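You operate a simulated robot arm through the tools that you are given. There is no shell and no other tool.

Carry out the task below with a simulated two-armed robot. There is one attempt and no reset: what you move stays moved.

## Task
Turn the red frame's locks to the green mark, side lock first, then lift-test the frame.
Fine: the locks are the square knobs; key back in its holder before the lever with the yellow ball goes up; fingers clear of the frame's edge; lever down again. Where these are worked on the way, their far stop is far enough and under half their travel is too little: lever with the yellow ball.
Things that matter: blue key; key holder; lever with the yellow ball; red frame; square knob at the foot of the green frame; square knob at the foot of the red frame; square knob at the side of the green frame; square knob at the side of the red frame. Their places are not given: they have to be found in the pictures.

Only the result counts: the job must be done as asked and must still hold three seconds after the hand-in. Knocking over, shifting, dropping, spilling or breaking anything else fails it.

## Robot
Two 7-joint arms with two-finger parallel grippers on one trunk that stands fixed in place. Base frame: the origin is at the foot of the trunk, x ahead of it, y to its left, z up. Units: mm, rad, N and s.
The left shoulder is at [50, 177, 1204], the right one opposite. With the tool pointing down near the work surface each hand reaches from about 220 to 700 mm from the base axis, measured 20 degrees to its own side. Payload 3.43 kg a hand.
The tool frame of a hand sits at the grasp point between the pads (the TCP): z along the fingers, y along the line on which they close. The tips reach 34 mm beyond it. The gripper opens to 128 mm. The fingers are 24 mm wide and 12 mm thick; the gripper's body (48 by 130 mm) begins 96 mm behind the TCP.
Orientation is told as [roll, pitch, yaw] about the base's x, y, z axes, in that order, counted from this pose: with the fingers straight down and closing along the base's y, the tool's x points along the base's -x, its y along +y and its z along -z.

## Interface
- The arms move only by the tool jog_arm. It takes "left_steps", "right_steps" or both (then of equal length, played together; a hand with none holds still); each is text: rows parted by semicolons, each of 7 numbers parted by spaces: the shift along the tool's x, y, z in units of 400 mm (1.0 is 400 mm), then the turn, a rotation vector about the tool's x, y, z in units of 90 degrees (1.0 is 90 degrees), then the closure, from 0 (fully open) to 1 (shut). In form: dx dy dz rx ry rz grip; .... A call has 1 to 20 rows; each row is the pose to reach, as a shift and turn from the pose commanded when the call began, along the tool's axes at that moment. A call with a number of a shift or a turn outside -1 to 1 is refused whole. A row lasts 0.2 s, in which the tool goes at most 50 mm and 0.15 rad; a call with a longer step from one row to the next is refused whole, and so is a gripper value outside its range. A pose out of reach is approached as far as the arm can. The call stops where the force on the tool passes 70 N (or 10 N more than at its start, if that is more) or the arm is blocked; 0.2 s more then pass. The fingers move at their own pace (about 108 mm/s each) and stop on an object; they squeeze with about 23 N. The grip force told is the motor's: it shows also when the fingers shut on nothing. Time passes only in rows, and 0.2 s behind the last, so rows that repeat a pose let the fingers close. It gives the time, the measured TCP pose, the force on the tool (base axes), the opening and the grip force at its end, in the units of the frame above (readings bear some noise), with the torque about the TCP (base axes, N m) and any sound that the robot's microphone picked up.
- Cameras (640 x 400 px; columns grow to the right, rows downward): "scene" is now at [151.4, 45.3, 1380.8]; the picture's right is [0.47, -0.88, 0.00], its down [-0.38, -0.21, -0.90] and it looks along [0.79, 0.43, -0.44] (base axes); focal length 214 px, centre (320, 200). "left" rides on the left gripper at [76, 11, -160] in its tool frame; the picture's right is [-0.15, 0.99, 0.00], its down [-0.88, -0.13, -0.46] and it looks along [-0.45, -0.07, 0.89] (tool axes); focal length 234 px, centre (320, 200). "right" rides on the right gripper at [76, -11, -160] in its tool frame; the picture's right is [0.15, 0.99, 0.00], its down [-0.88, 0.13, -0.46] and it looks along [-0.45, 0.07, 0.89] (tool axes); focal length 234 px, centre (320, 200).
- camera(camera): a new picture of that camera. It takes no simulated time.
- lift_body(by): slides the trunk up (or, below 0, down) by that many mm; the arms and the scene camera ride with it, the base frame stays. It gives what a move gives, with no picture.
- aim_head(pan, tilt): turns the head with the scene camera to pan (to the left, within 1.396 rad either way) and tilt (down, from -0.506 to 1.204), counted from straight ahead of the robot. It gives what a move gives.
- probe_pixels(camera, pixels): for up to 12 pixels [column, row] of the newest picture of that camera ("zoom" is the newest enlarged one), the place [x, y, z] in the base frame of the surface seen there, good to about 2 mm. It takes no simulated time.
- close_up(camera, box): a new picture of the part [left, top, right, bottom] of that camera's present view, enlarged. It takes no simulated time.
- hand_in(): hands the job in; it is judged then, once.

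Open the grippers and draw the arms clear of the work before you hand the job in, unless the task says otherwise.

The tools are called by a JSON object that holds its "method" and its "body". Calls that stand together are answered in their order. jog_arm: Moves the arms, as the interface text tells. Its arguments: {"type":"object","properties":{"left_steps":{"type":"string"},"right_steps":{"type":"string"}},"required":[]} The other tools are called the same way: lift_body (by) moves the trunk up or down; aim_head (pan, tilt) turns the head that bears the scene camera; camera (camera) takes a picture; probe_pixels (camera, pixels) gives the place of the surface under pixels of a picture; close_up (camera, box) takes an enlarged picture of a part of a camera's view; hand_in () hands the job in.

At the start:

```text
time: 0.0
left_tcp_pos: [223.6, 298.5, 1290.4]
left_tool_rot: [-0.001, 0.0, 0.001]
left_ft_force: [-0.1, -0.1, 0.1]
left_torque: [-0.03, -0.03, -0.02]
left_gripper_width: 127.9
left_grasp_force: 0.1
right_tcp_pos: [302.9, 39.5, 1283.6]
right_tool_rot: [0.003, 0.0, 0.001]
right_ft_force: [-0.9, 0.0, -0.1]
right_torque: [-0.01, -0.02, -0.02]
right_gripper_width: 128.0
right_grasp_force: 0.1
trunk travel left (down, up): [-375.0, 26.0]
head pan, tilt (commanded): [0.494, 0.452]
```

scene: 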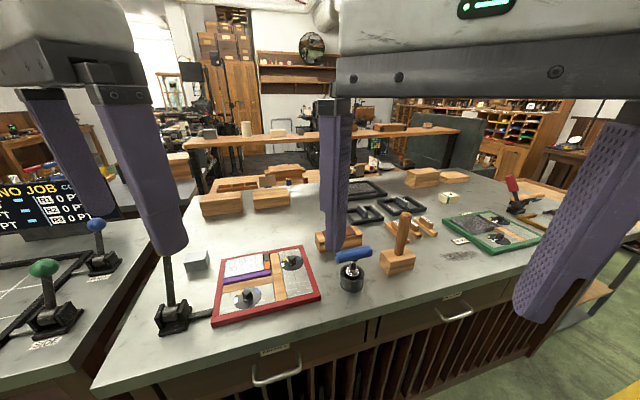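
right: 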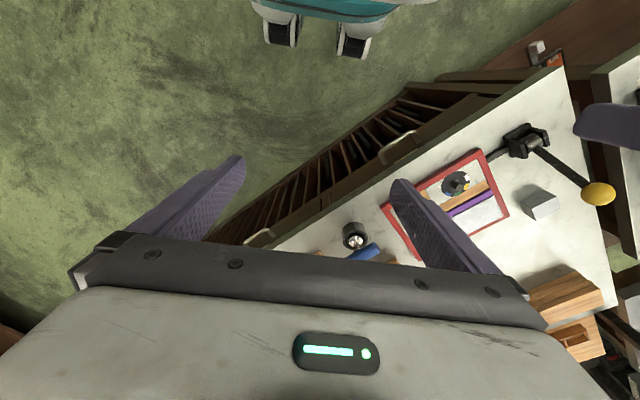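
left: 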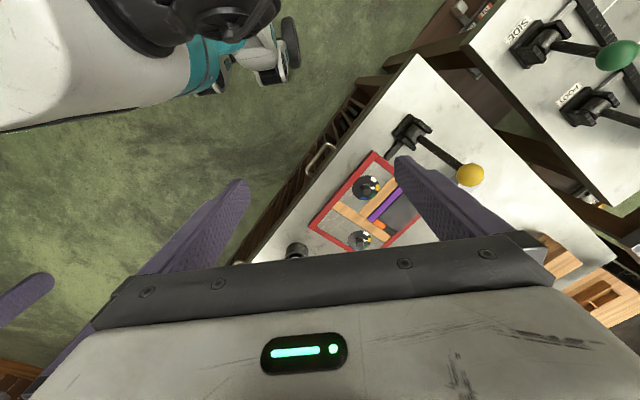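

The scene picture shows the red frame around (268,285), a blue key in a holder around (352,268), and the lever near (170,300). I take enlarged pictures of these areas.

{"method": "close_up", "body": {"camera": "scene", "box": [150, 230, 330, 342]}}

{"method": "close_up", "body": {"camera": "scene", "box": [310, 190, 440, 300]}}

{"method": "close_up", "body": {"camera": "scene", "box": [420, 170, 580, 270]}}

{"method": "close_up", "body": {"camera": "left", "box": [280, 100, 520, 260]}}

```text
3.56 times, centred on (240, 286) of scene
```

zoom: 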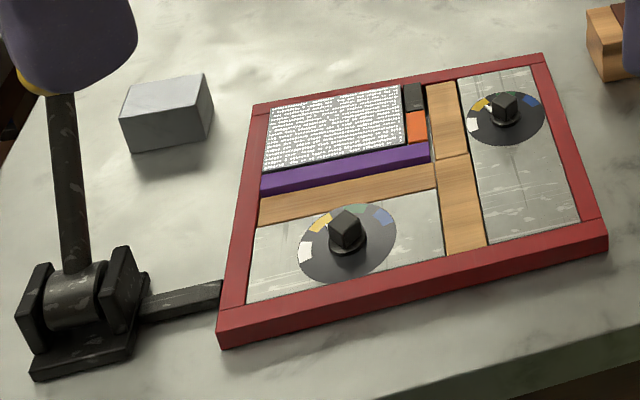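

```text
3.64 times, centred on (375, 245) of scene
```

zoom: 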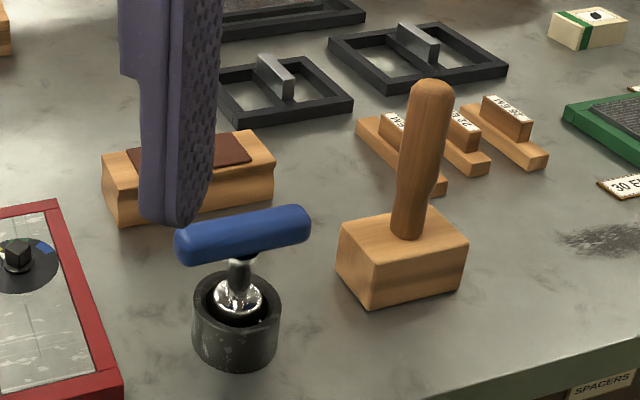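

```text
4.00 times, centred on (500, 220) of scene
```

zoom: 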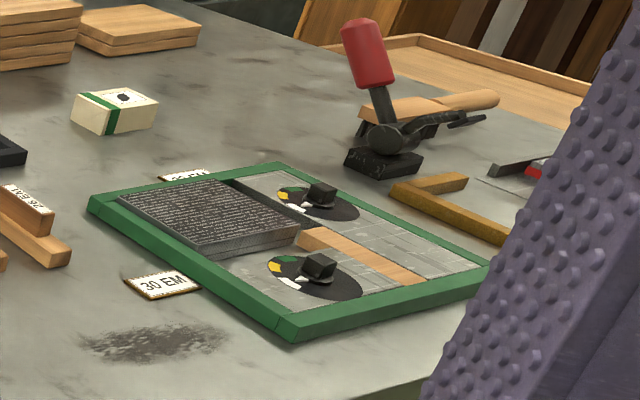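

```text
2.50 times, centred on (400, 180) of left
```

zoom: 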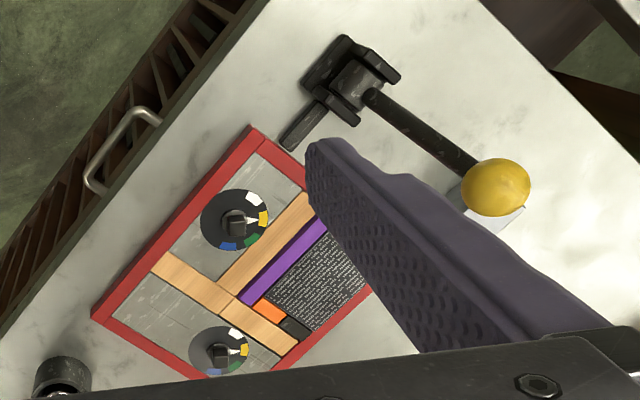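

The close-ups show two square knobs in the red frame with dials (white, yellow, green, blue marks). I zoom further into each dial and into the console at left.

{"method": "close_up", "body": {"camera": "scene", "box": [228, 278, 268, 312]}}

{"method": "close_up", "body": {"camera": "scene", "box": [275, 245, 310, 275]}}

{"method": "close_up", "body": {"camera": "scene", "box": [0, 170, 130, 350]}}

{"method": "close_up", "body": {"camera": "left", "box": [340, 160, 420, 210]}}

{"method": "close_up", "body": {"camera": "left", "box": [300, 140, 440, 260]}}

```text
11.76 times, centred on (248, 295) of scene
```

zoom: 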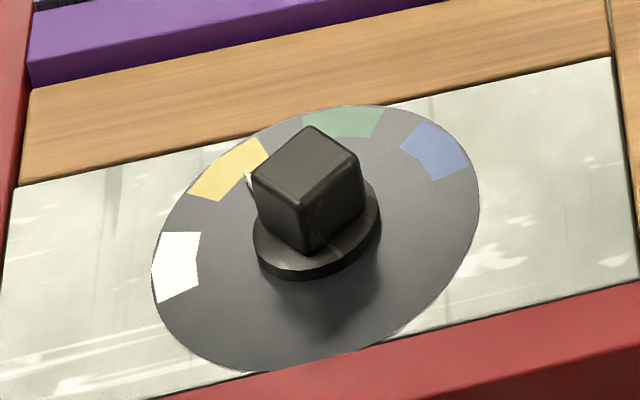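

```text
13.33 times, centred on (292, 260) of scene
```

zoom: 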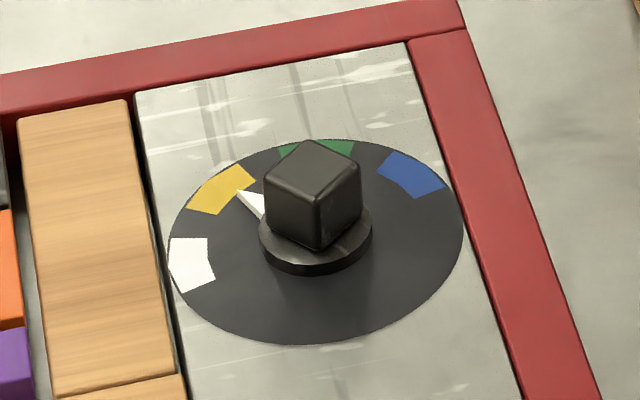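

```text
2.22 times, centred on (65, 260) of scene
```

zoom: 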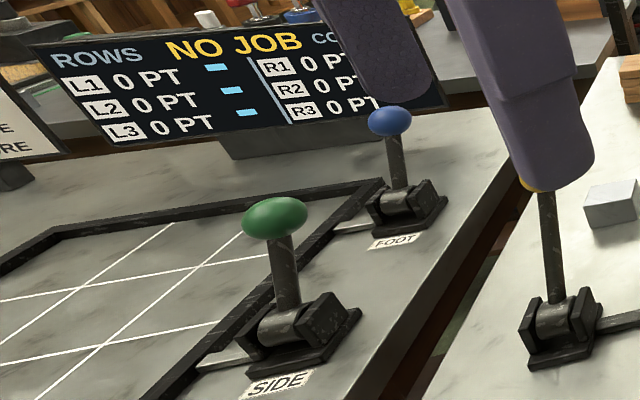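

```text
8.00 times, centred on (380, 185) of left
```

zoom: 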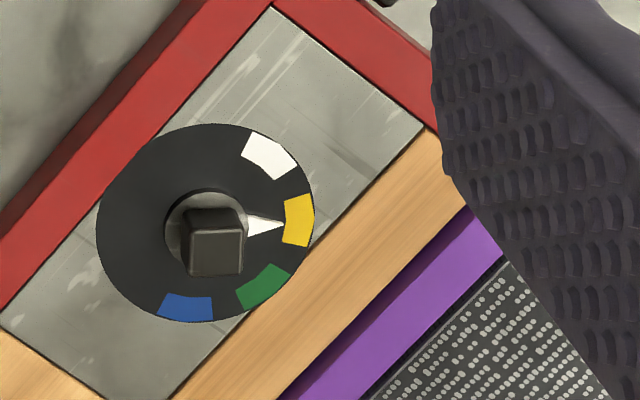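

```text
3.33 times, centred on (370, 200) of left
```

zoom: 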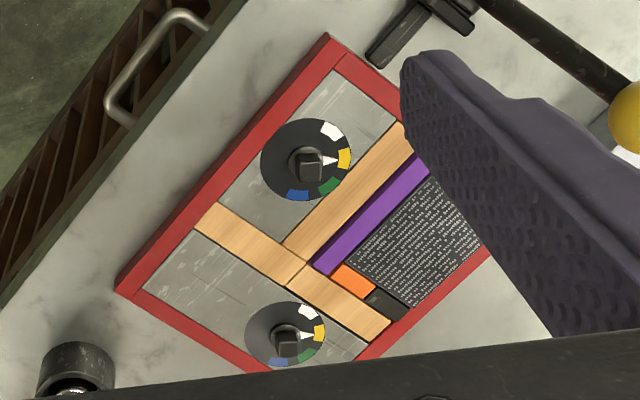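

Both pointers stand at yellow, and green is the next mark clockwise. I now probe positions of the key, holder, knobs, frame corners and lever in the scene picture.

{"method": "camera", "body": {"camera": "scene"}}

{"method": "probe_pixels", "body": {"camera": "scene", "pixels": [[247, 290], [291, 257], [340, 257], [365, 251], [353, 255], [352, 275], [352, 288], [221, 262], [305, 247], [320, 296], [213, 324], [170, 320]]}}

{"method": "probe_pixels", "body": {"camera": "left", "pixels": [[470, 174], [425, 142], [410, 130], [366, 185], [361, 240], [385, 155], [440, 152], [375, 155], [316, 226], [395, 150], [295, 248], [455, 165]]}}

```text
taken
```

scene: 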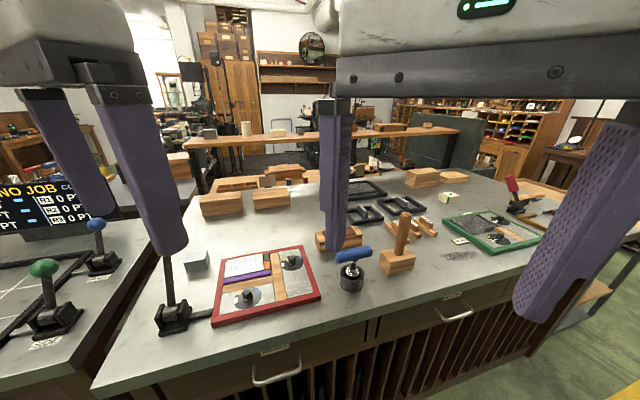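

```text
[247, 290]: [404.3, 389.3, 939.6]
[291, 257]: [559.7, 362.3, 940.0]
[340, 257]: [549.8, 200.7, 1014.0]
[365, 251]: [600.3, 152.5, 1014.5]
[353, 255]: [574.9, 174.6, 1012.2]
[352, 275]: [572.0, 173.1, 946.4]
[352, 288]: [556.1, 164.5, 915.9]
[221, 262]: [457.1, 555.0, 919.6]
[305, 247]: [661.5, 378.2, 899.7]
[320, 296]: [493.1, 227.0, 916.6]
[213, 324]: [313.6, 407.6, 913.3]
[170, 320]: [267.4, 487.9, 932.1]
```

```text
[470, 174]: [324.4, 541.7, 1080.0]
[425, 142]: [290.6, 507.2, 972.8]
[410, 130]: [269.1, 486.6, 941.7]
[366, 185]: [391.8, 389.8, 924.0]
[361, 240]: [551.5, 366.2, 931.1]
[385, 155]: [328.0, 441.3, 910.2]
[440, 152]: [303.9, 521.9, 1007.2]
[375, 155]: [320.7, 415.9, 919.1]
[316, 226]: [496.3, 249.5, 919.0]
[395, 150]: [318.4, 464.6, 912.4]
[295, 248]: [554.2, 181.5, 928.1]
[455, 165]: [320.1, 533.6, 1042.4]
```

The frame lies rotated 45° with its near edge from (314,408) to (493,227) mm. I move the right arm away to the right to clear the view, and turn the left hand to yaw -45° while staying high.

{"method": "jog_arm", "body": {"right_steps": "0 -0.12 0 0 0 0 0; 0 -0.24 0 0 0 0 0; 0 -0.36 0 0 0 0 0; 0 -0.48 0 0 0 0 0; 0 -0.6 0 0 0 0 0; 0 -0.7 0 0 0 0 0; 0 -0.7 0 0 0 0 0", "left_steps": "-0.05 0 0 0 0 0.08 0; -0.1 0 0 0 0 0.16 0; -0.15 0 0 0 0 0.24 0; -0.2 0 0 0 0 0.32 0; -0.25 0 0 0 0 0.4 0; -0.3 0 0 0 0 0.46 0; -0.3 0 0 0 0 0.5 0"}}

{"method": "camera", "body": {"camera": "scene"}}

{"method": "camera", "body": {"camera": "left"}}

```text
time: 1.6
left_tcp_pos: [334.7, 276.6, 1277.0]
left_tool_rot: [0.001, -0.003, -0.784]
left_ft_force: [0.0, 0.2, -0.3]
left_torque: [0.0, 0.0, -0.02]
left_gripper_width: 128.0
left_grasp_force: 0.0
left hand out of reach, approached as far as the arm can: row 6, 7
right_tcp_pos: [302.7, -241.9, 1284.5]
right_tool_rot: [0.0, 0.0, 0.001]
right_ft_force: [0.2, -0.9, -0.1]
right_torque: [0.0, 0.0, 0.0]
right_gripper_width: 127.7
right_grasp_force: 0.2
trunk travel left (down, up): [-375.0, 26.0]
head pan, tilt (commanded): [0.494, 0.452]
```

```text
taken
```

scene: 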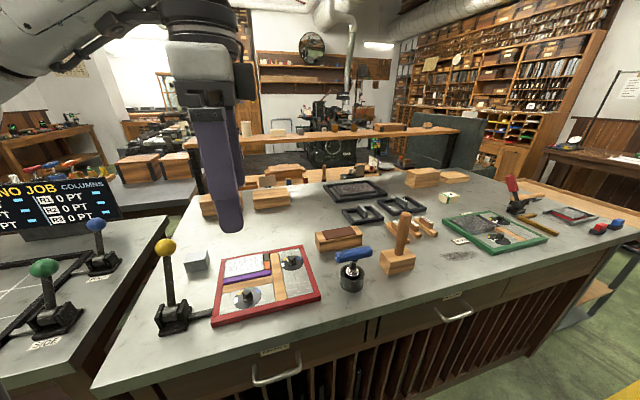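

```text
taken
```

left: 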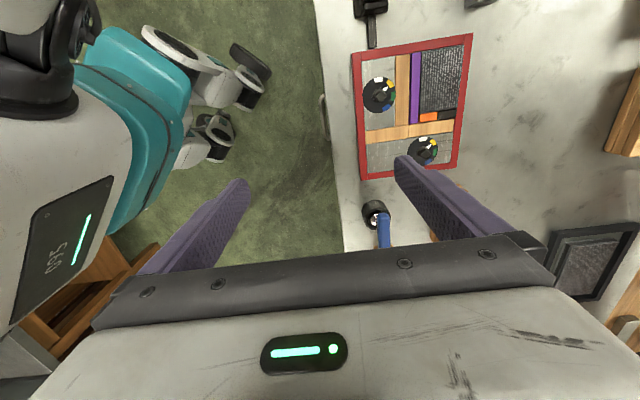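

The view is clear now; the lever's yellow ball is at (166,247). I zoom in on the lever, knobs and key to probe them finely.

{"method": "close_up", "body": {"camera": "scene", "box": [140, 235, 230, 345]}}

{"method": "probe_pixels", "body": {"camera": "scene", "pixels": [[166, 247], [168, 270], [170, 290], [172, 312], [160, 330], [185, 322], [160, 315], [187, 308], [205, 315], [195, 260]]}}

{"method": "close_up", "body": {"camera": "scene", "box": [328, 240, 378, 300]}}

```text
3.64 times, centred on (185, 290) of scene
```

zoom: 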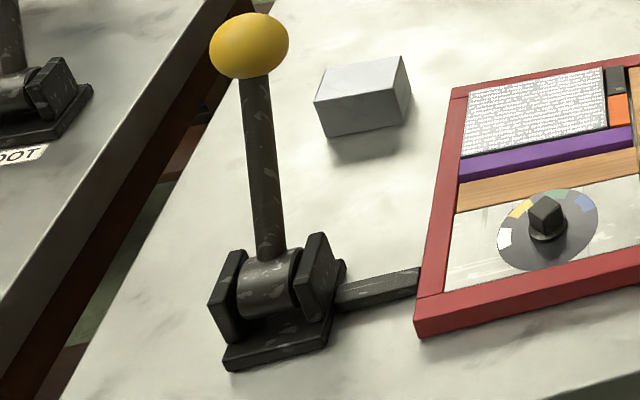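

```text
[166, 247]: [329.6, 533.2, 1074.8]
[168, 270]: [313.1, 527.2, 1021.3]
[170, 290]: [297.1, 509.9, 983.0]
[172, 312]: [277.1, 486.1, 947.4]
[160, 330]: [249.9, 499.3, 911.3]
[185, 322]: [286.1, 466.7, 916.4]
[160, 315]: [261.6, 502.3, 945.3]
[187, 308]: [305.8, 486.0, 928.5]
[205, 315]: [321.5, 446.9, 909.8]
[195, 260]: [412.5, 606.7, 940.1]
```

```text
6.67 times, centred on (353, 270) of scene
```

zoom: 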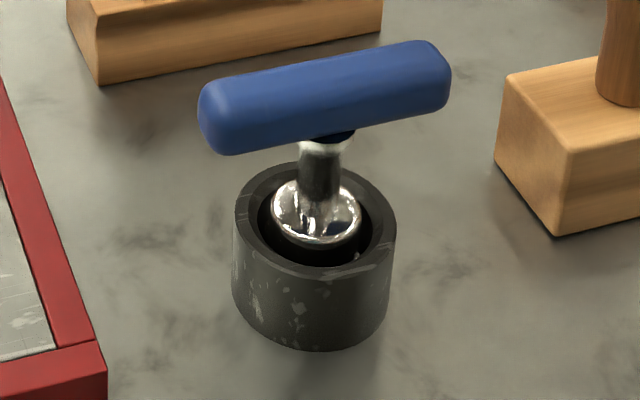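

The zoom shows the key's handle from (205,115) to (445,75), its shaft and the holder's rim. I probe those in the zoom.

{"method": "probe_pixels", "body": {"camera": "zoom", "pixels": [[206, 92], [443, 50], [325, 72], [325, 95], [330, 120], [205, 120], [448, 75], [318, 160], [318, 225], [245, 215], [385, 215], [312, 320]]}}

{"method": "probe_pixels", "body": {"camera": "zoom", "pixels": [[244, 205], [388, 210], [305, 168], [325, 272], [240, 240], [392, 250], [270, 130], [390, 105], [285, 195], [350, 195]]}}

```text
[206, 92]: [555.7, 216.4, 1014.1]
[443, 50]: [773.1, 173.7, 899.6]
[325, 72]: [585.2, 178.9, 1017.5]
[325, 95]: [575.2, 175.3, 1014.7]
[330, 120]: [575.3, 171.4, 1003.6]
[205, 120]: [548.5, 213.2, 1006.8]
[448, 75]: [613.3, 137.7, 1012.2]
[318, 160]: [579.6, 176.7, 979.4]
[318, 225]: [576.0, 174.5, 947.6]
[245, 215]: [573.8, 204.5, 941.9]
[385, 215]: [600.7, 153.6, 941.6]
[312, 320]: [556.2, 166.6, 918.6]
```

```text
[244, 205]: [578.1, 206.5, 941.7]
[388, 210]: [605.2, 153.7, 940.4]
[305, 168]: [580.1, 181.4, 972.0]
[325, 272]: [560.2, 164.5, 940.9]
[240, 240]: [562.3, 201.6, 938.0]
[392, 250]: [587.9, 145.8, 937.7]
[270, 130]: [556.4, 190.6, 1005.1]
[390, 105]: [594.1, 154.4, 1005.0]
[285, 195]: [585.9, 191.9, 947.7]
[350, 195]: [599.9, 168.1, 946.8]
```

The holder's rim is at z≈941 centred near (583,177), with the handle centre about z 1007. I probe the neighbouring mallet and block for clearance.

{"method": "probe_pixels", "body": {"camera": "scene", "pixels": [[405, 214], [402, 240], [384, 258], [412, 258], [398, 250], [320, 238], [358, 233], [322, 250], [340, 232], [397, 268]]}}

{"method": "close_up", "body": {"camera": "left", "box": [340, 20, 480, 190]}}

{"method": "close_up", "body": {"camera": "left", "box": [350, 180, 430, 250]}}

```text
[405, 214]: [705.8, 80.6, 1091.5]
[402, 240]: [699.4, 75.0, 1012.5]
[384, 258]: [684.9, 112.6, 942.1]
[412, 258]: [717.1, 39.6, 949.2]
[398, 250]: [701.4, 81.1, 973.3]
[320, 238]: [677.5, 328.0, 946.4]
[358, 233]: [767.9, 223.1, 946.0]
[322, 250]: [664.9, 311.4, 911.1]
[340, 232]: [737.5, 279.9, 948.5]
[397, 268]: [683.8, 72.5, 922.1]
```

```text
2.35 times, centred on (410, 105) of left
```

zoom: 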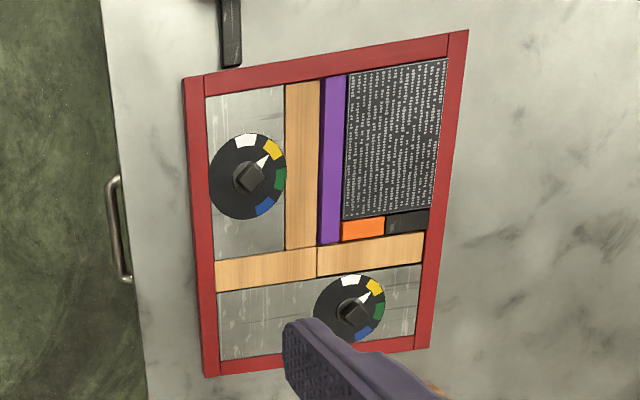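

```text
5.71 times, centred on (390, 215) of left
```

zoom: 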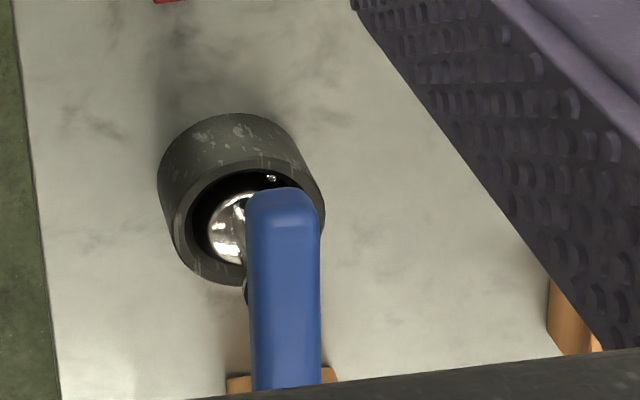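

The handle bar runs parallel to the frame's long edge, and the mallet (top z≈1091 at (706,81)) and block are clear of a grasp. I move the left hand lower over the red frame to view both dials from above.

{"method": "jog_arm", "body": {"left_steps": "0.02 0.06 0.06 0 0 0 0; 0.04 0.13 0.13 0 0 0 0; 0.06 0.2 0.2 0 0 0 0; 0.08 0.27 0.26 0 0 0 0; 0.1 0.33 0.32 0 0 0 0; 0.1 0.33 0.32 0 0 0 0"}}

{"method": "camera", "body": {"camera": "left"}}

```text
time: 3.0
left_tcp_pos: [359.1, 314.3, 1161.4]
left_tool_rot: [0.002, -0.001, -0.781]
left_ft_force: [0.1, -1.5, -0.3]
left_torque: [0.0, -0.01, -0.01]
left_gripper_width: 128.0
left_grasp_force: 0.1
left hand out of reach, approached as far as the arm can: row 1, 2, 3, 4, 5, 6
right_tcp_pos: [303.8, -241.6, 1284.1]
right_tool_rot: [0.002, 0.001, 0.002]
right_ft_force: [0.1, -0.1, -0.8]
right_torque: [0.02, -0.01, 0.0]
right_gripper_width: 128.0
right_grasp_force: 0.0
trunk travel left (down, up): [-375.0, 26.0]
head pan, tilt (commanded): [0.494, 0.452]
```

```text
taken
```

left: 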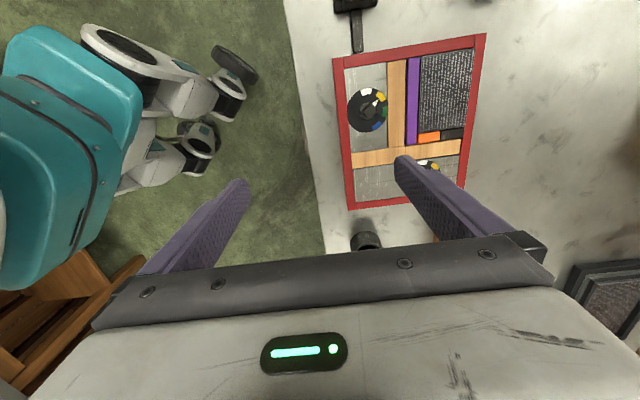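

The hand falls short at this height, so reach is the limit. I raise the trunk by its remaining 26 mm to gain reach at height.

{"method": "lift_body", "body": {"by": 26}}

```text
time: 3.7
left_tcp_pos: [358.7, 315.5, 1187.9]
left_tool_rot: [0.0, 0.0, -0.783]
left_ft_force: [-1.1, 0.7, -0.4]
left_torque: [-0.01, 0.01, 0.01]
left_gripper_width: 128.2
left_grasp_force: 0.0
right_tcp_pos: [302.7, -242.1, 1310.6]
right_tool_rot: [0.001, 0.0, 0.0]
right_ft_force: [-0.3, -0.6, 0.2]
right_torque: [0.04, 0.01, 0.02]
right_gripper_width: 127.9
right_grasp_force: 0.0
trunk travel left (down, up): [-401.0, 0.0]
head pan, tilt (commanded): [0.494, 0.452]
```

I test how the reach grows when lower by moving the left hand down 80 mm from the commanded pose.

{"method": "jog_arm", "body": {"left_steps": "0 0 0.1 0 0 0 0; 0 0 0.2 0 0 0 0; 0 0 0.2 0 0 0 0"}}

```text
time: 4.5
left_tcp_pos: [354.4, 308.6, 1108.0]
left_tool_rot: [0.004, 0.003, -0.78]
left_ft_force: [0.4, -0.3, 0.2]
left_torque: [-0.01, 0.02, 0.01]
left_gripper_width: 127.8
left_grasp_force: 0.0
left hand out of reach, approached as far as the arm can: row 1, 2, 3
right_tcp_pos: [303.1, -241.2, 1311.2]
right_tool_rot: [0.002, 0.0, 0.002]
right_ft_force: [-0.1, 0.0, 0.4]
right_torque: [0.04, 0.03, -0.02]
right_gripper_width: 127.9
right_grasp_force: 0.1
trunk travel left (down, up): [-401.0, 0.0]
head pan, tilt (commanded): [0.494, 0.452]
```

The x,y stays at (354,309) though lower, so a joint limit rather than extension seems to block. I turn the yaw back toward 0 to see whether the commanded position becomes reachable.

{"method": "jog_arm", "body": {"left_steps": "0 0 0 0 0 -0.09 0; 0 0 0 0 0 -0.18 0; 0 0 0 0 0 -0.27 0; 0 0 0 0 0 -0.36 0; 0 0 0 0 0 -0.45 0; 0 0 0 0 0 -0.5 0; 0 0 0 0 0 -0.5 0"}}

{"method": "camera", "body": {"camera": "scene"}}

{"method": "camera", "body": {"camera": "left"}}

```text
time: 6.1
left_tcp_pos: [355.8, 308.6, 1107.7]
left_tool_rot: [0.003, -0.001, 0.006]
left_ft_force: [0.0, -0.2, -0.5]
left_torque: [-0.02, -0.01, 0.04]
left_gripper_width: 128.0
left_grasp_force: 0.0
right_tcp_pos: [301.8, -239.9, 1310.2]
right_tool_rot: [0.001, -0.002, 0.002]
right_ft_force: [-0.1, -0.8, 0.3]
right_torque: [-0.02, -0.01, -0.02]
right_gripper_width: 128.1
right_grasp_force: 0.0
trunk travel left (down, up): [-401.0, 0.0]
head pan, tilt (commanded): [0.494, 0.452]
```

```text
taken
```

scene: 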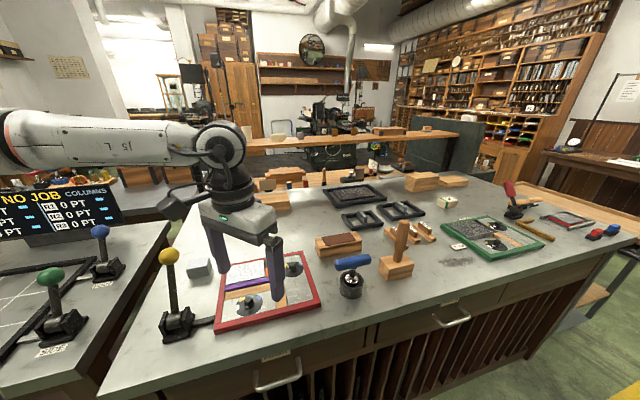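

```text
taken
```

left: 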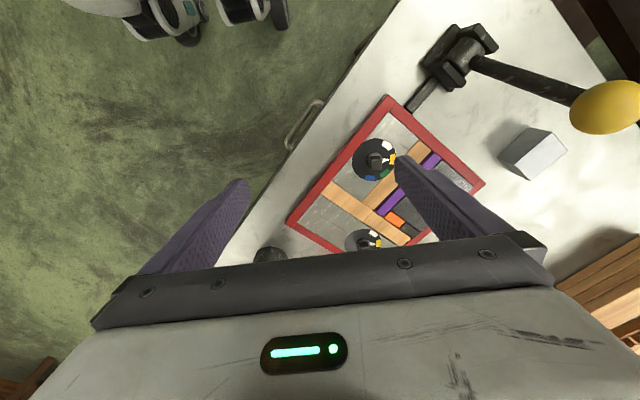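

With yaw 0 the pose is reached exactly. I test moving outward toward (400,390) at yaw 0 at this height.

{"method": "jog_arm", "body": {"left_steps": "-0.05 0.1 0 0 0 0 0; -0.1 0.2 0 0 0 0 0; -0.11 0.2 0 0 0 0 0"}}

```text
time: 6.9
left_tcp_pos: [398.4, 391.0, 1109.6]
left_tool_rot: [0.0, 0.0, 0.004]
left_ft_force: [0.0, 0.8, -0.7]
left_torque: [0.02, -0.01, -0.04]
left_gripper_width: 128.2
left_grasp_force: 0.1
right_tcp_pos: [302.5, -240.2, 1309.9]
right_tool_rot: [0.003, 0.001, 0.001]
right_ft_force: [-0.4, -0.4, 0.1]
right_torque: [0.05, 0.01, -0.01]
right_gripper_width: 127.9
right_grasp_force: 0.0
trunk travel left (down, up): [-401.0, 0.0]
head pan, tilt (commanded): [0.494, 0.452]
```

Yaw 0 reaches (398,391). I now test the yaw range in the other direction, turning toward +90°.

{"method": "jog_arm", "body": {"left_steps": "0 0 0 0 0 -0.09 0; 0 0 0 0 0 -0.18 0; 0 0 0 0 0 -0.27 0; 0 0 0 0 0 -0.36 0; 0 0 0 0 0 -0.45 0; 0 0 0 0 0 -0.54 0; 0 0 0 0 0 -0.63 0; 0 0 0 0 0 -0.72 0; 0 0 0 0 0 -0.81 0; 0 0 0 0 0 -0.9 0; 0 0 0 0 0 -0.99 0; 0 0 0 0 0 -1 0"}}

{"method": "camera", "body": {"camera": "left"}}

{"method": "camera", "body": {"camera": "scene"}}

```text
time: 9.5
left_tcp_pos: [399.2, 388.8, 1107.7]
left_tool_rot: [0.002, -0.002, 1.576]
left_ft_force: [0.7, 0.3, -0.4]
left_torque: [0.01, -0.02, -0.01]
left_gripper_width: 127.9
left_grasp_force: 0.1
right_tcp_pos: [303.1, -241.0, 1310.3]
right_tool_rot: [0.003, 0.0, 0.002]
right_ft_force: [-0.7, 0.3, -0.6]
right_torque: [0.02, 0.0, 0.05]
right_gripper_width: 128.0
right_grasp_force: 0.1
trunk travel left (down, up): [-401.0, 0.0]
head pan, tilt (commanded): [0.494, 0.452]
```

```text
taken
```

left: 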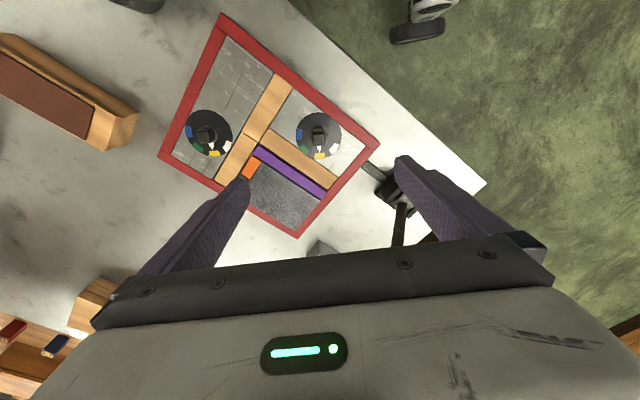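

```text
taken
```

scene: 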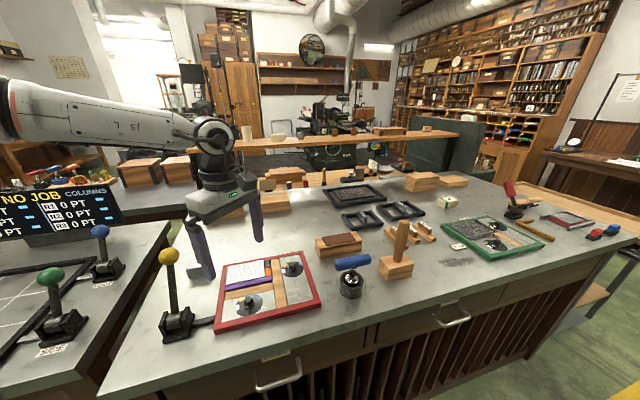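

Yaw 90° is fine, and the left camera has a good view of both dials at (208,132) and (318,135). I zoom in on them to measure the square and pointer orientation.

{"method": "close_up", "body": {"camera": "left", "box": [180, 102, 240, 162]}}

{"method": "probe_pixels", "body": {"camera": "zoom", "pixels": [[320, 200], [300, 100], [200, 200]]}}

{"method": "close_up", "body": {"camera": "left", "box": [290, 105, 350, 165]}}

{"method": "close_up", "body": {"camera": "left", "box": [150, 0, 400, 250]}}

```text
6.67 times, centred on (210, 132) of left
```

zoom: 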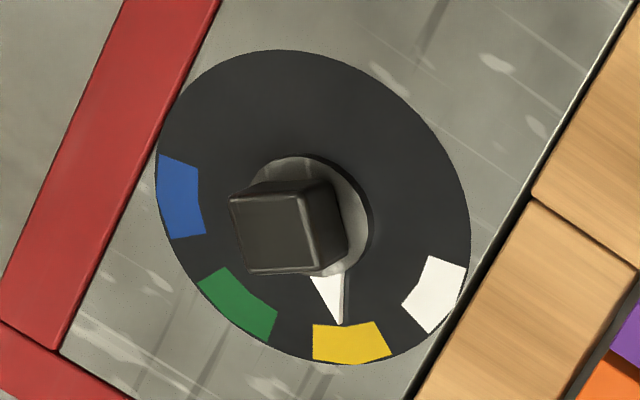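

```text
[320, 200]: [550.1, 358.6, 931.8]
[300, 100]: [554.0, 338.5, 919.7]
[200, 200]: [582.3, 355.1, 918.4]
```

```text
6.67 times, centred on (320, 135) of left
```

zoom: 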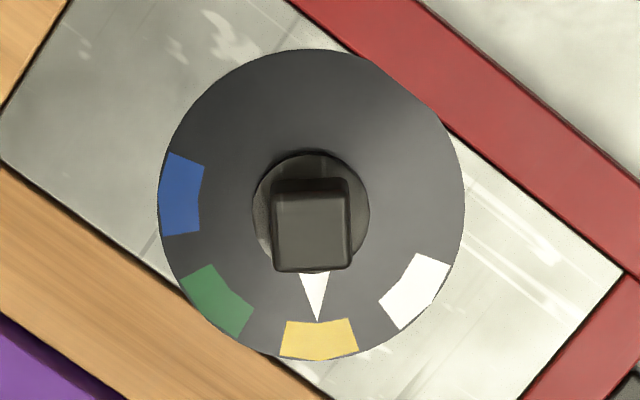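

```text
1.60 times, centred on (275, 125) of left
```

zoom: 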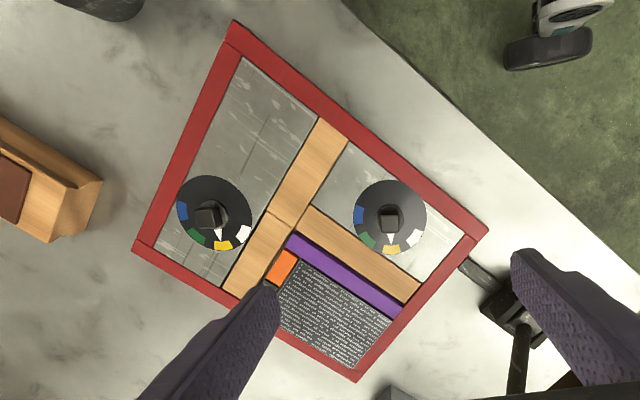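

From these views both pointers point at azimuth ≈84° (base), the squares are aligned with the pointers, and green is ≈49° clockwise. I now turn the hand on to yaw 135° to check whether that grasp orientation is reachable.

{"method": "jog_arm", "body": {"left_steps": "0 0 0 0 0 -0.09 0; 0 0 0 0 0 -0.18 0; 0 0 0 0 0 -0.27 0; 0 0 0 0 0 -0.36 0; 0 0 0 0 0 -0.45 0; 0 0 0 0 0 -0.5 0; 0 0 0 0 0 -0.5 0"}}

```text
time: 11.1
left_tcp_pos: [400.7, 388.6, 1108.4]
left_tool_rot: [-0.001, 0.001, 2.362]
left_ft_force: [0.4, 1.1, 0.5]
left_torque: [0.02, 0.0, 0.0]
left_gripper_width: 128.1
left_grasp_force: 0.1
right_tcp_pos: [301.9, -241.4, 1310.9]
right_tool_rot: [0.002, 0.001, 0.002]
right_ft_force: [-0.5, -0.1, 0.1]
right_torque: [0.01, 0.01, -0.03]
right_gripper_width: 128.1
right_grasp_force: 0.2
trunk travel left (down, up): [-401.0, 0.0]
head pan, tilt (commanded): [0.494, 0.452]
```

Yaw 135° is reachable. I move the left hand at this height to above the key at about (582,177).

{"method": "jog_arm", "body": {"left_steps": "0.115 0.009 0 0 0 0 0; 0.23 0.018 0 0 0 0 0; 0.345 0.027 0 0 0 0 0; 0.46 0.036 0 0 0 0 0; 0.575 0.045 0 0 0 0 0; 0.69 0.053 0 0 0 0 0; 0.69 0.053 0 0 0 0 0"}}

{"method": "camera", "body": {"camera": "left"}}

{"method": "camera", "body": {"camera": "scene"}}

```text
time: 12.7
left_tcp_pos: [537.6, 212.7, 1106.7]
left_tool_rot: [0.0, 0.0, 2.36]
left_ft_force: [0.1, -0.5, 0.4]
left_torque: [0.02, 0.01, -0.02]
left_gripper_width: 127.9
left_grasp_force: 0.2
left hand out of reach, approached as far as the arm can: row 5, 6, 7
right_tcp_pos: [303.3, -241.3, 1310.2]
right_tool_rot: [0.001, -0.001, 0.001]
right_ft_force: [-0.7, -0.2, 0.1]
right_torque: [0.0, 0.02, -0.02]
right_gripper_width: 128.4
right_grasp_force: 0.1
trunk travel left (down, up): [-401.0, 0.0]
head pan, tilt (commanded): [0.494, 0.452]
```

```text
taken
```

left: 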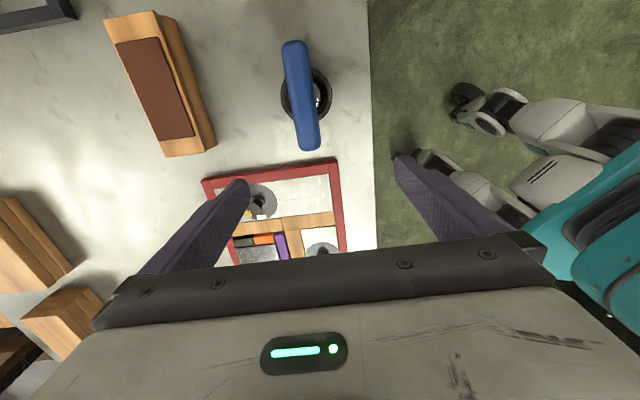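

```text
taken
```

scene: 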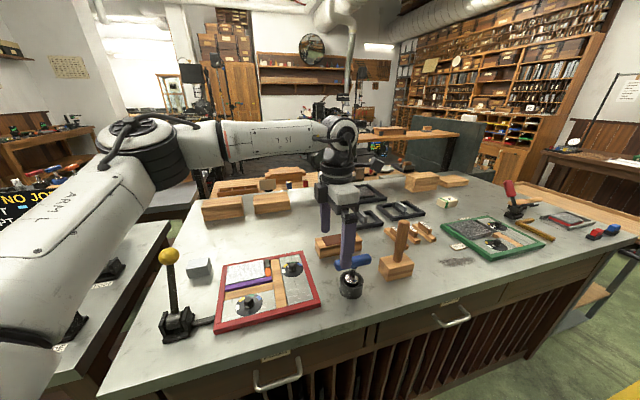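

The hand got to (538,213) before its reach ended at this height; the bar lies between the fingers' planes along the tool's x. I go down to z≈1060 and slide along the bar toward the key's centre.

{"method": "jog_arm", "body": {"left_steps": "0 0 0.06 0 0 0 0; 0 0 0.1175 0 0 0 0; 0.07 -0.008 0.1175 0 0 0 0; 0.14 -0.0155 0.1175 0 0 0 0; 0.14 -0.0155 0.1175 0 0 0 0"}}

{"method": "camera", "body": {"camera": "left"}}

```text
time: 13.9
left_tcp_pos: [537.6, 213.8, 1062.2]
left_tool_rot: [-0.001, 0.004, 2.36]
left_ft_force: [-0.1, -0.1, -0.9]
left_torque: [-0.01, 0.01, 0.03]
left_gripper_width: 128.1
left_grasp_force: 0.0
left hand out of reach, approached as far as the arm can: row 3, 4, 5
right_tcp_pos: [302.0, -239.9, 1308.7]
right_tool_rot: [0.003, -0.001, 0.003]
right_ft_force: [0.2, -0.4, -0.4]
right_torque: [-0.02, 0.01, -0.01]
right_gripper_width: 128.0
right_grasp_force: 0.0
trunk travel left (down, up): [-401.0, 0.0]
head pan, tilt (commanded): [0.494, 0.452]
```

```text
taken
```

left: 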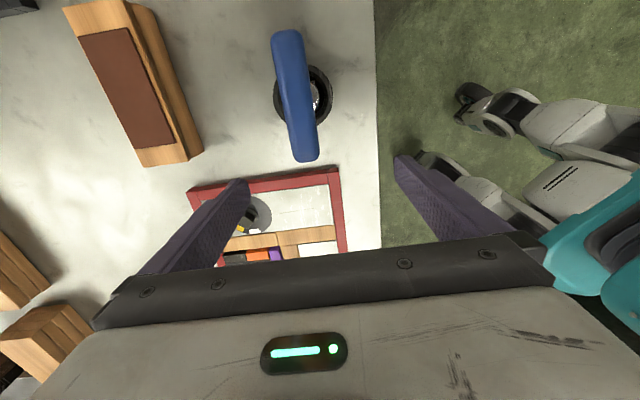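

The hand stays at (538,214) even lower, so yaw 135° is past the wrist's range here; yaw -45° must be used for the grasp. I probe the key's handle and holder in this left picture for an exact fix.

{"method": "probe_pixels", "body": {"camera": "left", "pixels": [[289, 40], [305, 152], [297, 96], [293, 70], [301, 125], [278, 80], [329, 90], [318, 95], [276, 95], [330, 105], [286, 40], [300, 152]]}}

{"method": "close_up", "body": {"camera": "left", "box": [245, 20, 365, 170]}}

```text
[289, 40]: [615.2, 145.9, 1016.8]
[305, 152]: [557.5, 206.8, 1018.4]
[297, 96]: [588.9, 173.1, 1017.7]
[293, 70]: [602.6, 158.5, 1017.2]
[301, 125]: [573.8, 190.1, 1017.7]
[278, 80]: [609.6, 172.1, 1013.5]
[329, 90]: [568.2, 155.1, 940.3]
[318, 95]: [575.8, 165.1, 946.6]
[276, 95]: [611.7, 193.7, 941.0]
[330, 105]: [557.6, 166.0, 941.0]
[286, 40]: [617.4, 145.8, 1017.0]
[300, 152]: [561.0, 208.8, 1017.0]
```

```text
2.67 times, centred on (305, 95) of left
```

zoom: 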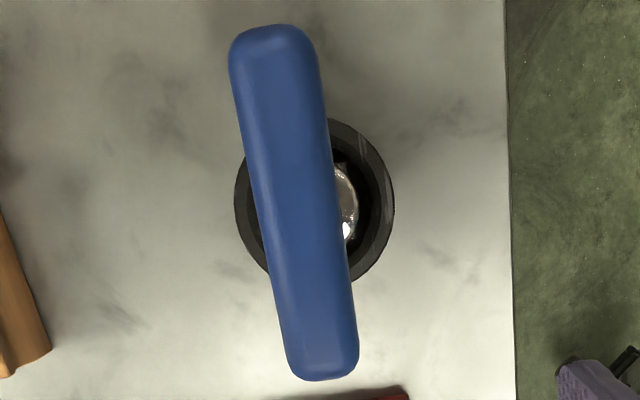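

The handle's centreline runs along azimuth -47.7° with its centre near (587,177), top z≈1017.5. I raise the hand to z≈1102 and turn the yaw back by 90°, then another 90°.

{"method": "jog_arm", "body": {"left_steps": "0 0 -0.1 0 0 0 0; 0 0 -0.1 0 0 0.09 0; 0 0 -0.1 0 0 0.18 0; 0 0 -0.1 0 0 0.27 0; 0 0 -0.1 0 0 0.36 0; 0 0 -0.1 0 0 0.45 0; 0 0 -0.1 0 0 0.54 0; 0 0 -0.1 0 0 0.63 0; 0 0 -0.1 0 0 0.72 0; 0 0 -0.1 0 0 0.81 0; 0 0 -0.1 0 0 0.9 0; 0 0 -0.1 0 0 0.99 0; 0 0 -0.1 0 0 1 0"}}

{"method": "jog_arm", "body": {"left_steps": "0 0 0 0 0 0.09 0; 0 0 0 0 0 0.18 0; 0 0 0 0 0 0.27 0; 0 0 0 0 0 0.36 0; 0 0 0 0 0 0.45 0; 0 0 0 0 0 0.54 0; 0 0 0 0 0 0.63 0; 0 0 0 0 0 0.72 0; 0 0 0 0 0 0.81 0; 0 0 0 0 0 0.9 0; 0 0 0 0 0 0.99 0; 0 0 0 0 0 1 0"}}

```text
time: 16.7
left_tcp_pos: [536.2, 211.9, 1102.8]
left_tool_rot: [0.0, 0.002, 0.785]
left_ft_force: [0.8, -0.2, -0.1]
left_torque: [-0.01, 0.02, 0.01]
left_gripper_width: 128.0
left_grasp_force: 0.1
right_tcp_pos: [303.3, -241.2, 1309.8]
right_tool_rot: [0.002, 0.0, 0.002]
right_ft_force: [0.1, -0.5, 0.2]
right_torque: [-0.02, -0.02, 0.01]
right_gripper_width: 128.2
right_grasp_force: 0.0
trunk travel left (down, up): [-401.0, 0.0]
head pan, tilt (commanded): [0.494, 0.452]
```

```text
time: 19.3
left_tcp_pos: [493.9, 186.8, 1098.4]
left_tool_rot: [0.007, 0.0, -0.773]
left_ft_force: [-0.4, 0.5, 0.1]
left_torque: [0.01, 0.01, 0.02]
left_gripper_width: 128.1
left_grasp_force: 0.1
left hand out of reach, approached as far as the arm can: row 10, 11, 12
right_tcp_pos: [302.7, -240.1, 1309.9]
right_tool_rot: [0.002, 0.0, 0.002]
right_ft_force: [0.1, 0.2, 0.3]
right_torque: [-0.01, 0.0, 0.02]
right_gripper_width: 127.9
right_grasp_force: 0.0
trunk travel left (down, up): [-401.0, 0.0]
head pan, tilt (commanded): [0.494, 0.452]
```

At yaw -45° the hand slid back to (494,187), so reach depends on the arm's posture. I try moving toward the key at (587,177) at this height to see how far it gets.

{"method": "jog_arm", "body": {"left_steps": "-0.06 0.048 0 0 0 0 0; -0.12 0.096 0 0 0 0 0; -0.184 0.1445 0 0 0 0 0; -0.184 0.1445 0 0 0 0 0"}}

{"method": "camera", "body": {"camera": "scene"}}

```text
time: 20.3
left_tcp_pos: [499.1, 171.1, 1098.5]
left_tool_rot: [0.004, 0.0, -0.779]
left_ft_force: [0.3, -0.3, 0.0]
left_torque: [0.02, 0.02, -0.03]
left_gripper_width: 128.1
left_grasp_force: 0.1
left hand out of reach, approached as far as the arm can: row 1, 2, 3, 4
right_tcp_pos: [302.2, -240.7, 1310.1]
right_tool_rot: [0.0, -0.001, 0.002]
right_ft_force: [0.3, -0.6, 0.2]
right_torque: [0.02, -0.01, -0.01]
right_gripper_width: 128.1
right_grasp_force: 0.0
trunk travel left (down, up): [-401.0, 0.0]
head pan, tilt (commanded): [0.494, 0.452]
```

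```text
taken
```

scene: 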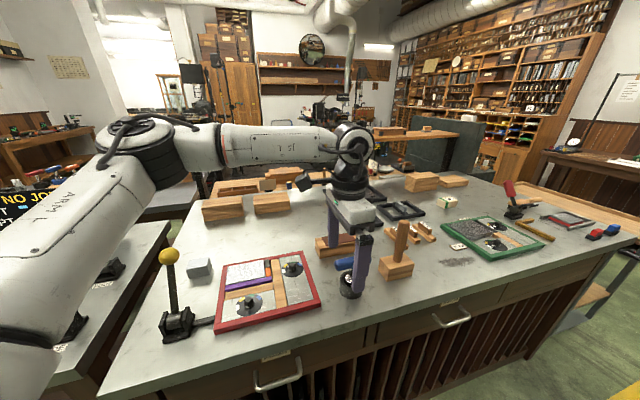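

The arm's elbow is far out to the left. I turn the yaw toward 0 and try the same target to tell whether the yaw or the extension limits it.

{"method": "jog_arm", "body": {"left_steps": "0 0 0 0 0 -0.09 0; 0 0 0 0 0 -0.18 0; 0 0 0 0 0 -0.27 0; 0 0 0 0 0 -0.36 0; 0 0 0 0 0 -0.45 0; 0 0 0 0 0 -0.5 0; -0.06 0.05 0 0 0 -0.5 0; -0.12 0.1 0 0 0 -0.5 0; -0.16 0.155 0 0 0 -0.5 0; -0.16 0.155 0 0 0 -0.5 0"}}

```text
time: 22.5
left_tcp_pos: [535.2, 207.5, 1100.7]
left_tool_rot: [0.001, -0.001, 0.003]
left_ft_force: [-0.3, -0.5, 0.2]
left_torque: [-0.02, 0.02, 0.01]
left_gripper_width: 127.8
left_grasp_force: 0.0
left hand out of reach, approached as far as the arm can: row 7, 8, 9, 10
right_tcp_pos: [303.0, -241.7, 1310.9]
right_tool_rot: [0.002, 0.0, 0.0]
right_ft_force: [0.0, 0.2, 0.4]
right_torque: [-0.03, -0.01, 0.0]
right_gripper_width: 127.8
right_grasp_force: 0.0
trunk travel left (down, up): [-401.0, 0.0]
head pan, tilt (commanded): [0.494, 0.452]
```

Even yaw 0 stops at (535,208), so the elbow posture is likely at a limit. I look at the arm by turning the head left.

{"method": "aim_head", "body": {"pan": 0.9, "tilt": 0.3}}

{"method": "camera", "body": {"camera": "scene"}}

```text
time: 23.4
left_tcp_pos: [533.3, 208.8, 1100.1]
left_tool_rot: [0.001, -0.002, 0.003]
left_ft_force: [0.5, -0.2, 0.2]
left_torque: [-0.04, -0.02, 0.02]
left_gripper_width: 128.0
left_grasp_force: 0.1
right_tcp_pos: [303.1, -239.5, 1310.1]
right_tool_rot: [0.003, 0.0, 0.002]
right_ft_force: [0.0, 0.6, -0.3]
right_torque: [0.03, -0.02, -0.02]
right_gripper_width: 128.0
right_grasp_force: 0.1
trunk travel left (down, up): [-401.0, 0.0]
head pan, tilt (commanded): [0.901, 0.3]
```

```text
taken
```

scene: 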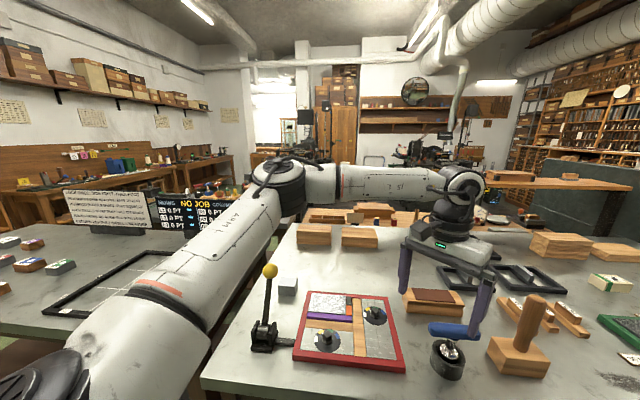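

The arm's elbow is at (280,180) and the wrist at (455,190). I probe several points of the arm to learn its geometry.

{"method": "probe_pixels", "body": {"camera": "scene", "pixels": [[280, 178], [270, 200], [310, 180], [430, 180], [465, 180], [450, 215], [445, 240], [250, 215], [160, 300], [350, 180], [480, 300], [405, 270]]}}

```text
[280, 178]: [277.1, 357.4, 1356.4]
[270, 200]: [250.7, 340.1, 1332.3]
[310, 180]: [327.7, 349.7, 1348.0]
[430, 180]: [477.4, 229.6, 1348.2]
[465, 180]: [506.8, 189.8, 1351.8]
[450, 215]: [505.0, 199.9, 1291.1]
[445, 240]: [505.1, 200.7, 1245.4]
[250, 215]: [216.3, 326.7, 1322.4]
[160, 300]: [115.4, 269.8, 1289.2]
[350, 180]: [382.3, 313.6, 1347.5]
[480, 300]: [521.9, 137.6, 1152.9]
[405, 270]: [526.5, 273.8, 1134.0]
```

Wrist is right above the TCP at z≈1345 and the elbow is bent only ~100°, so it isn't extension that limits; some joint is at a stop. I pull the hand back toward the body and extend again straight ahead at y≈177 to let the posture relax.

{"method": "jog_arm", "body": {"left_steps": "0.12 0 0 0 0 0 0; 0.24 0 0 0 0 0 0; 0.36 0 0 0 0 0 0; 0.48 0 0 0 0 0 0; 0.48 -0.08 0 0 0 0 0; 0.36 -0.08 0 0 0 0 0; 0.24 -0.08 0 0 0 0 0; 0.12 -0.08 0 0 0 0 0; 0 -0.08 0 0 0 0 0; -0.1 -0.08 0 0 0 0 0; -0.13 -0.08 0 0 0 0 0; -0.13 -0.08 0 0 0 0 0"}}

{"method": "camera", "body": {"camera": "scene"}}

```text
time: 26.0
left_tcp_pos: [538.1, 210.7, 1099.6]
left_tool_rot: [0.001, -0.002, 0.003]
left_ft_force: [-0.5, -0.8, 0.2]
left_torque: [0.0, 0.03, -0.01]
left_gripper_width: 127.7
left_grasp_force: 0.0
left hand out of reach, approached as far as the arm can: row 9, 10, 11, 12
right_tcp_pos: [302.5, -241.6, 1310.2]
right_tool_rot: [0.004, -0.001, 0.001]
right_ft_force: [0.8, -0.1, 0.8]
right_torque: [0.01, -0.03, 0.0]
right_gripper_width: 127.7
right_grasp_force: 0.1
trunk travel left (down, up): [-401.0, 0.0]
head pan, tilt (commanded): [0.901, 0.3]
```

```text
taken
```

scene: 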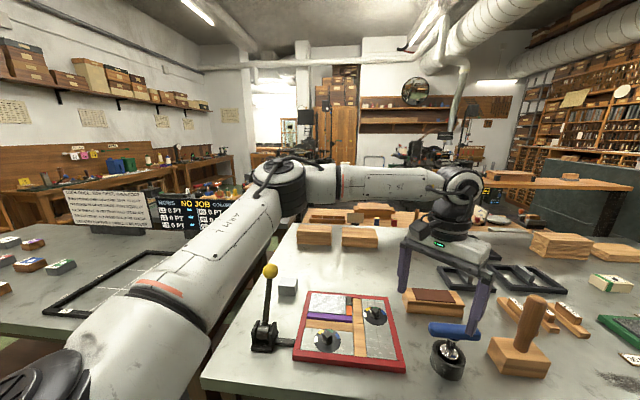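

The hand ends at the same spot, as if the elbow itself is pinned. I go down to z≈1060 at yaw 0 and then try for (587,177), to see whether lower height frees it.

{"method": "jog_arm", "body": {"left_steps": "0 0 0.1 0 0 0 0; -0.06 -0.04 0.1 0 0 0 0; -0.12 -0.08 0.1 0 0 0 0; -0.12 -0.08 0.1 0 0 0 0"}}

{"method": "probe_pixels", "body": {"camera": "scene", "pixels": [[280, 178], [430, 180], [465, 180], [450, 215]]}}

```text
time: 27.0
left_tcp_pos: [537.6, 214.9, 1065.0]
left_tool_rot: [0.0, -0.002, 0.003]
left_ft_force: [-0.2, 0.1, 0.0]
left_torque: [-0.01, 0.01, 0.02]
left_gripper_width: 128.3
left_grasp_force: 0.0
left hand out of reach, approached as far as the arm can: row 2, 3, 4
right_tcp_pos: [302.6, -240.9, 1310.2]
right_tool_rot: [0.002, -0.001, 0.002]
right_ft_force: [0.1, 0.2, -0.2]
right_torque: [0.0, -0.03, 0.0]
right_gripper_width: 128.1
right_grasp_force: 0.0
trunk travel left (down, up): [-401.0, 0.0]
head pan, tilt (commanded): [0.901, 0.3]
```

```text
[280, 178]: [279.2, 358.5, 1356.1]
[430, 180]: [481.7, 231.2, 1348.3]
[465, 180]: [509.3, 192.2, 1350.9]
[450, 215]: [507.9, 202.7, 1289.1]
```

Again stuck at (538,215) at z 1065. I take a new picture and probe the elbow and wrist once more.

{"method": "camera", "body": {"camera": "scene"}}

{"method": "probe_pixels", "body": {"camera": "scene", "pixels": [[280, 180], [270, 200], [310, 182], [430, 185], [465, 190], [450, 225], [250, 215], [160, 300], [350, 185], [40, 385]]}}

```text
taken
```

scene: 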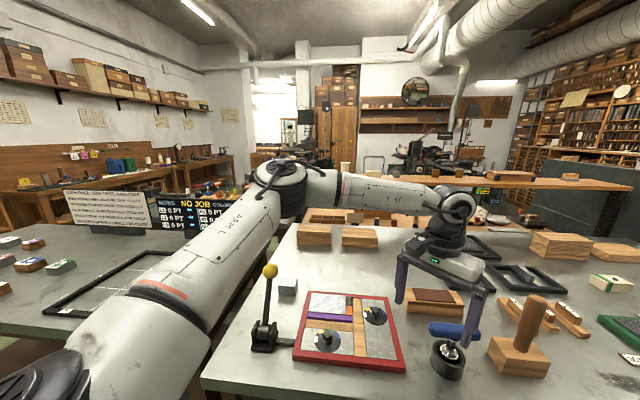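

```text
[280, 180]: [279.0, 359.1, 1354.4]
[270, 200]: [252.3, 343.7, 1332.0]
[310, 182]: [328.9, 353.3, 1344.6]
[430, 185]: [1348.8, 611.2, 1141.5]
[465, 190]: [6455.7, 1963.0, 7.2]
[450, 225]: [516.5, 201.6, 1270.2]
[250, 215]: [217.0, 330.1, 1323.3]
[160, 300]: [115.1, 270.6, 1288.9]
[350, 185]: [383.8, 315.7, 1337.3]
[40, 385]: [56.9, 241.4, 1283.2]
```

The elbow hasn't moved at all (279,359,1354), so the upper arm is pinned in this posture. I probe the bench's front edge to see where I may lower the hand off the bench in order to bring the elbow down.

{"method": "probe_pixels", "body": {"camera": "scene", "pixels": [[230, 380], [300, 385], [400, 385], [320, 395], [480, 390], [540, 390]]}}

{"method": "jog_arm", "body": {"left_steps": "0.12 -0.02 0 0 0 0 0; 0.24 -0.04 0 0 0 0 0; 0.36 -0.06 0 0 0 0 0; 0.48 -0.08 0 0 0 0 0; 0.52 -0.0875 0 0 0 0 0; 0.52 -0.0875 0 0 0 0 0"}}

{"method": "camera", "body": {"camera": "scene"}}

```text
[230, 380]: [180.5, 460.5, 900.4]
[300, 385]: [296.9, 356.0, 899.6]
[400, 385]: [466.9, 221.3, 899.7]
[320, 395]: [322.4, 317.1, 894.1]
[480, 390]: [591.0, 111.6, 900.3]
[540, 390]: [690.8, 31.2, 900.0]
```

```text
time: 28.4
left_tcp_pos: [330.0, 180.0, 1064.7]
left_tool_rot: [0.0, 0.0, 0.004]
left_ft_force: [-0.7, -0.6, -0.1]
left_torque: [0.0, 0.04, 0.02]
left_gripper_width: 128.0
left_grasp_force: 0.1
right_tcp_pos: [302.2, -240.3, 1310.0]
right_tool_rot: [0.002, -0.002, 0.002]
right_ft_force: [-0.1, -0.2, -0.4]
right_torque: [0.02, -0.01, 0.0]
right_gripper_width: 128.2
right_grasp_force: 0.0
trunk travel left (down, up): [-401.0, 0.0]
head pan, tilt (commanded): [0.901, 0.3]
```

```text
taken
```

scene: 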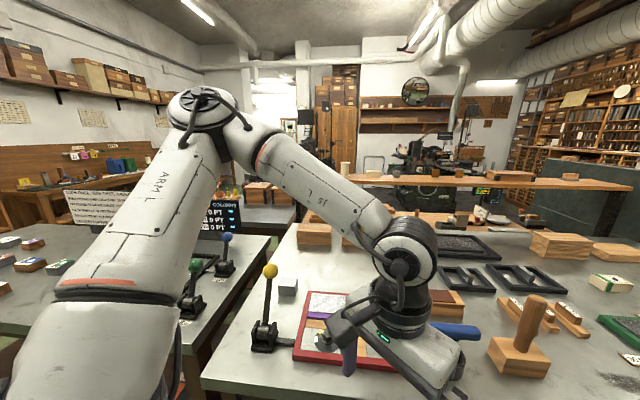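

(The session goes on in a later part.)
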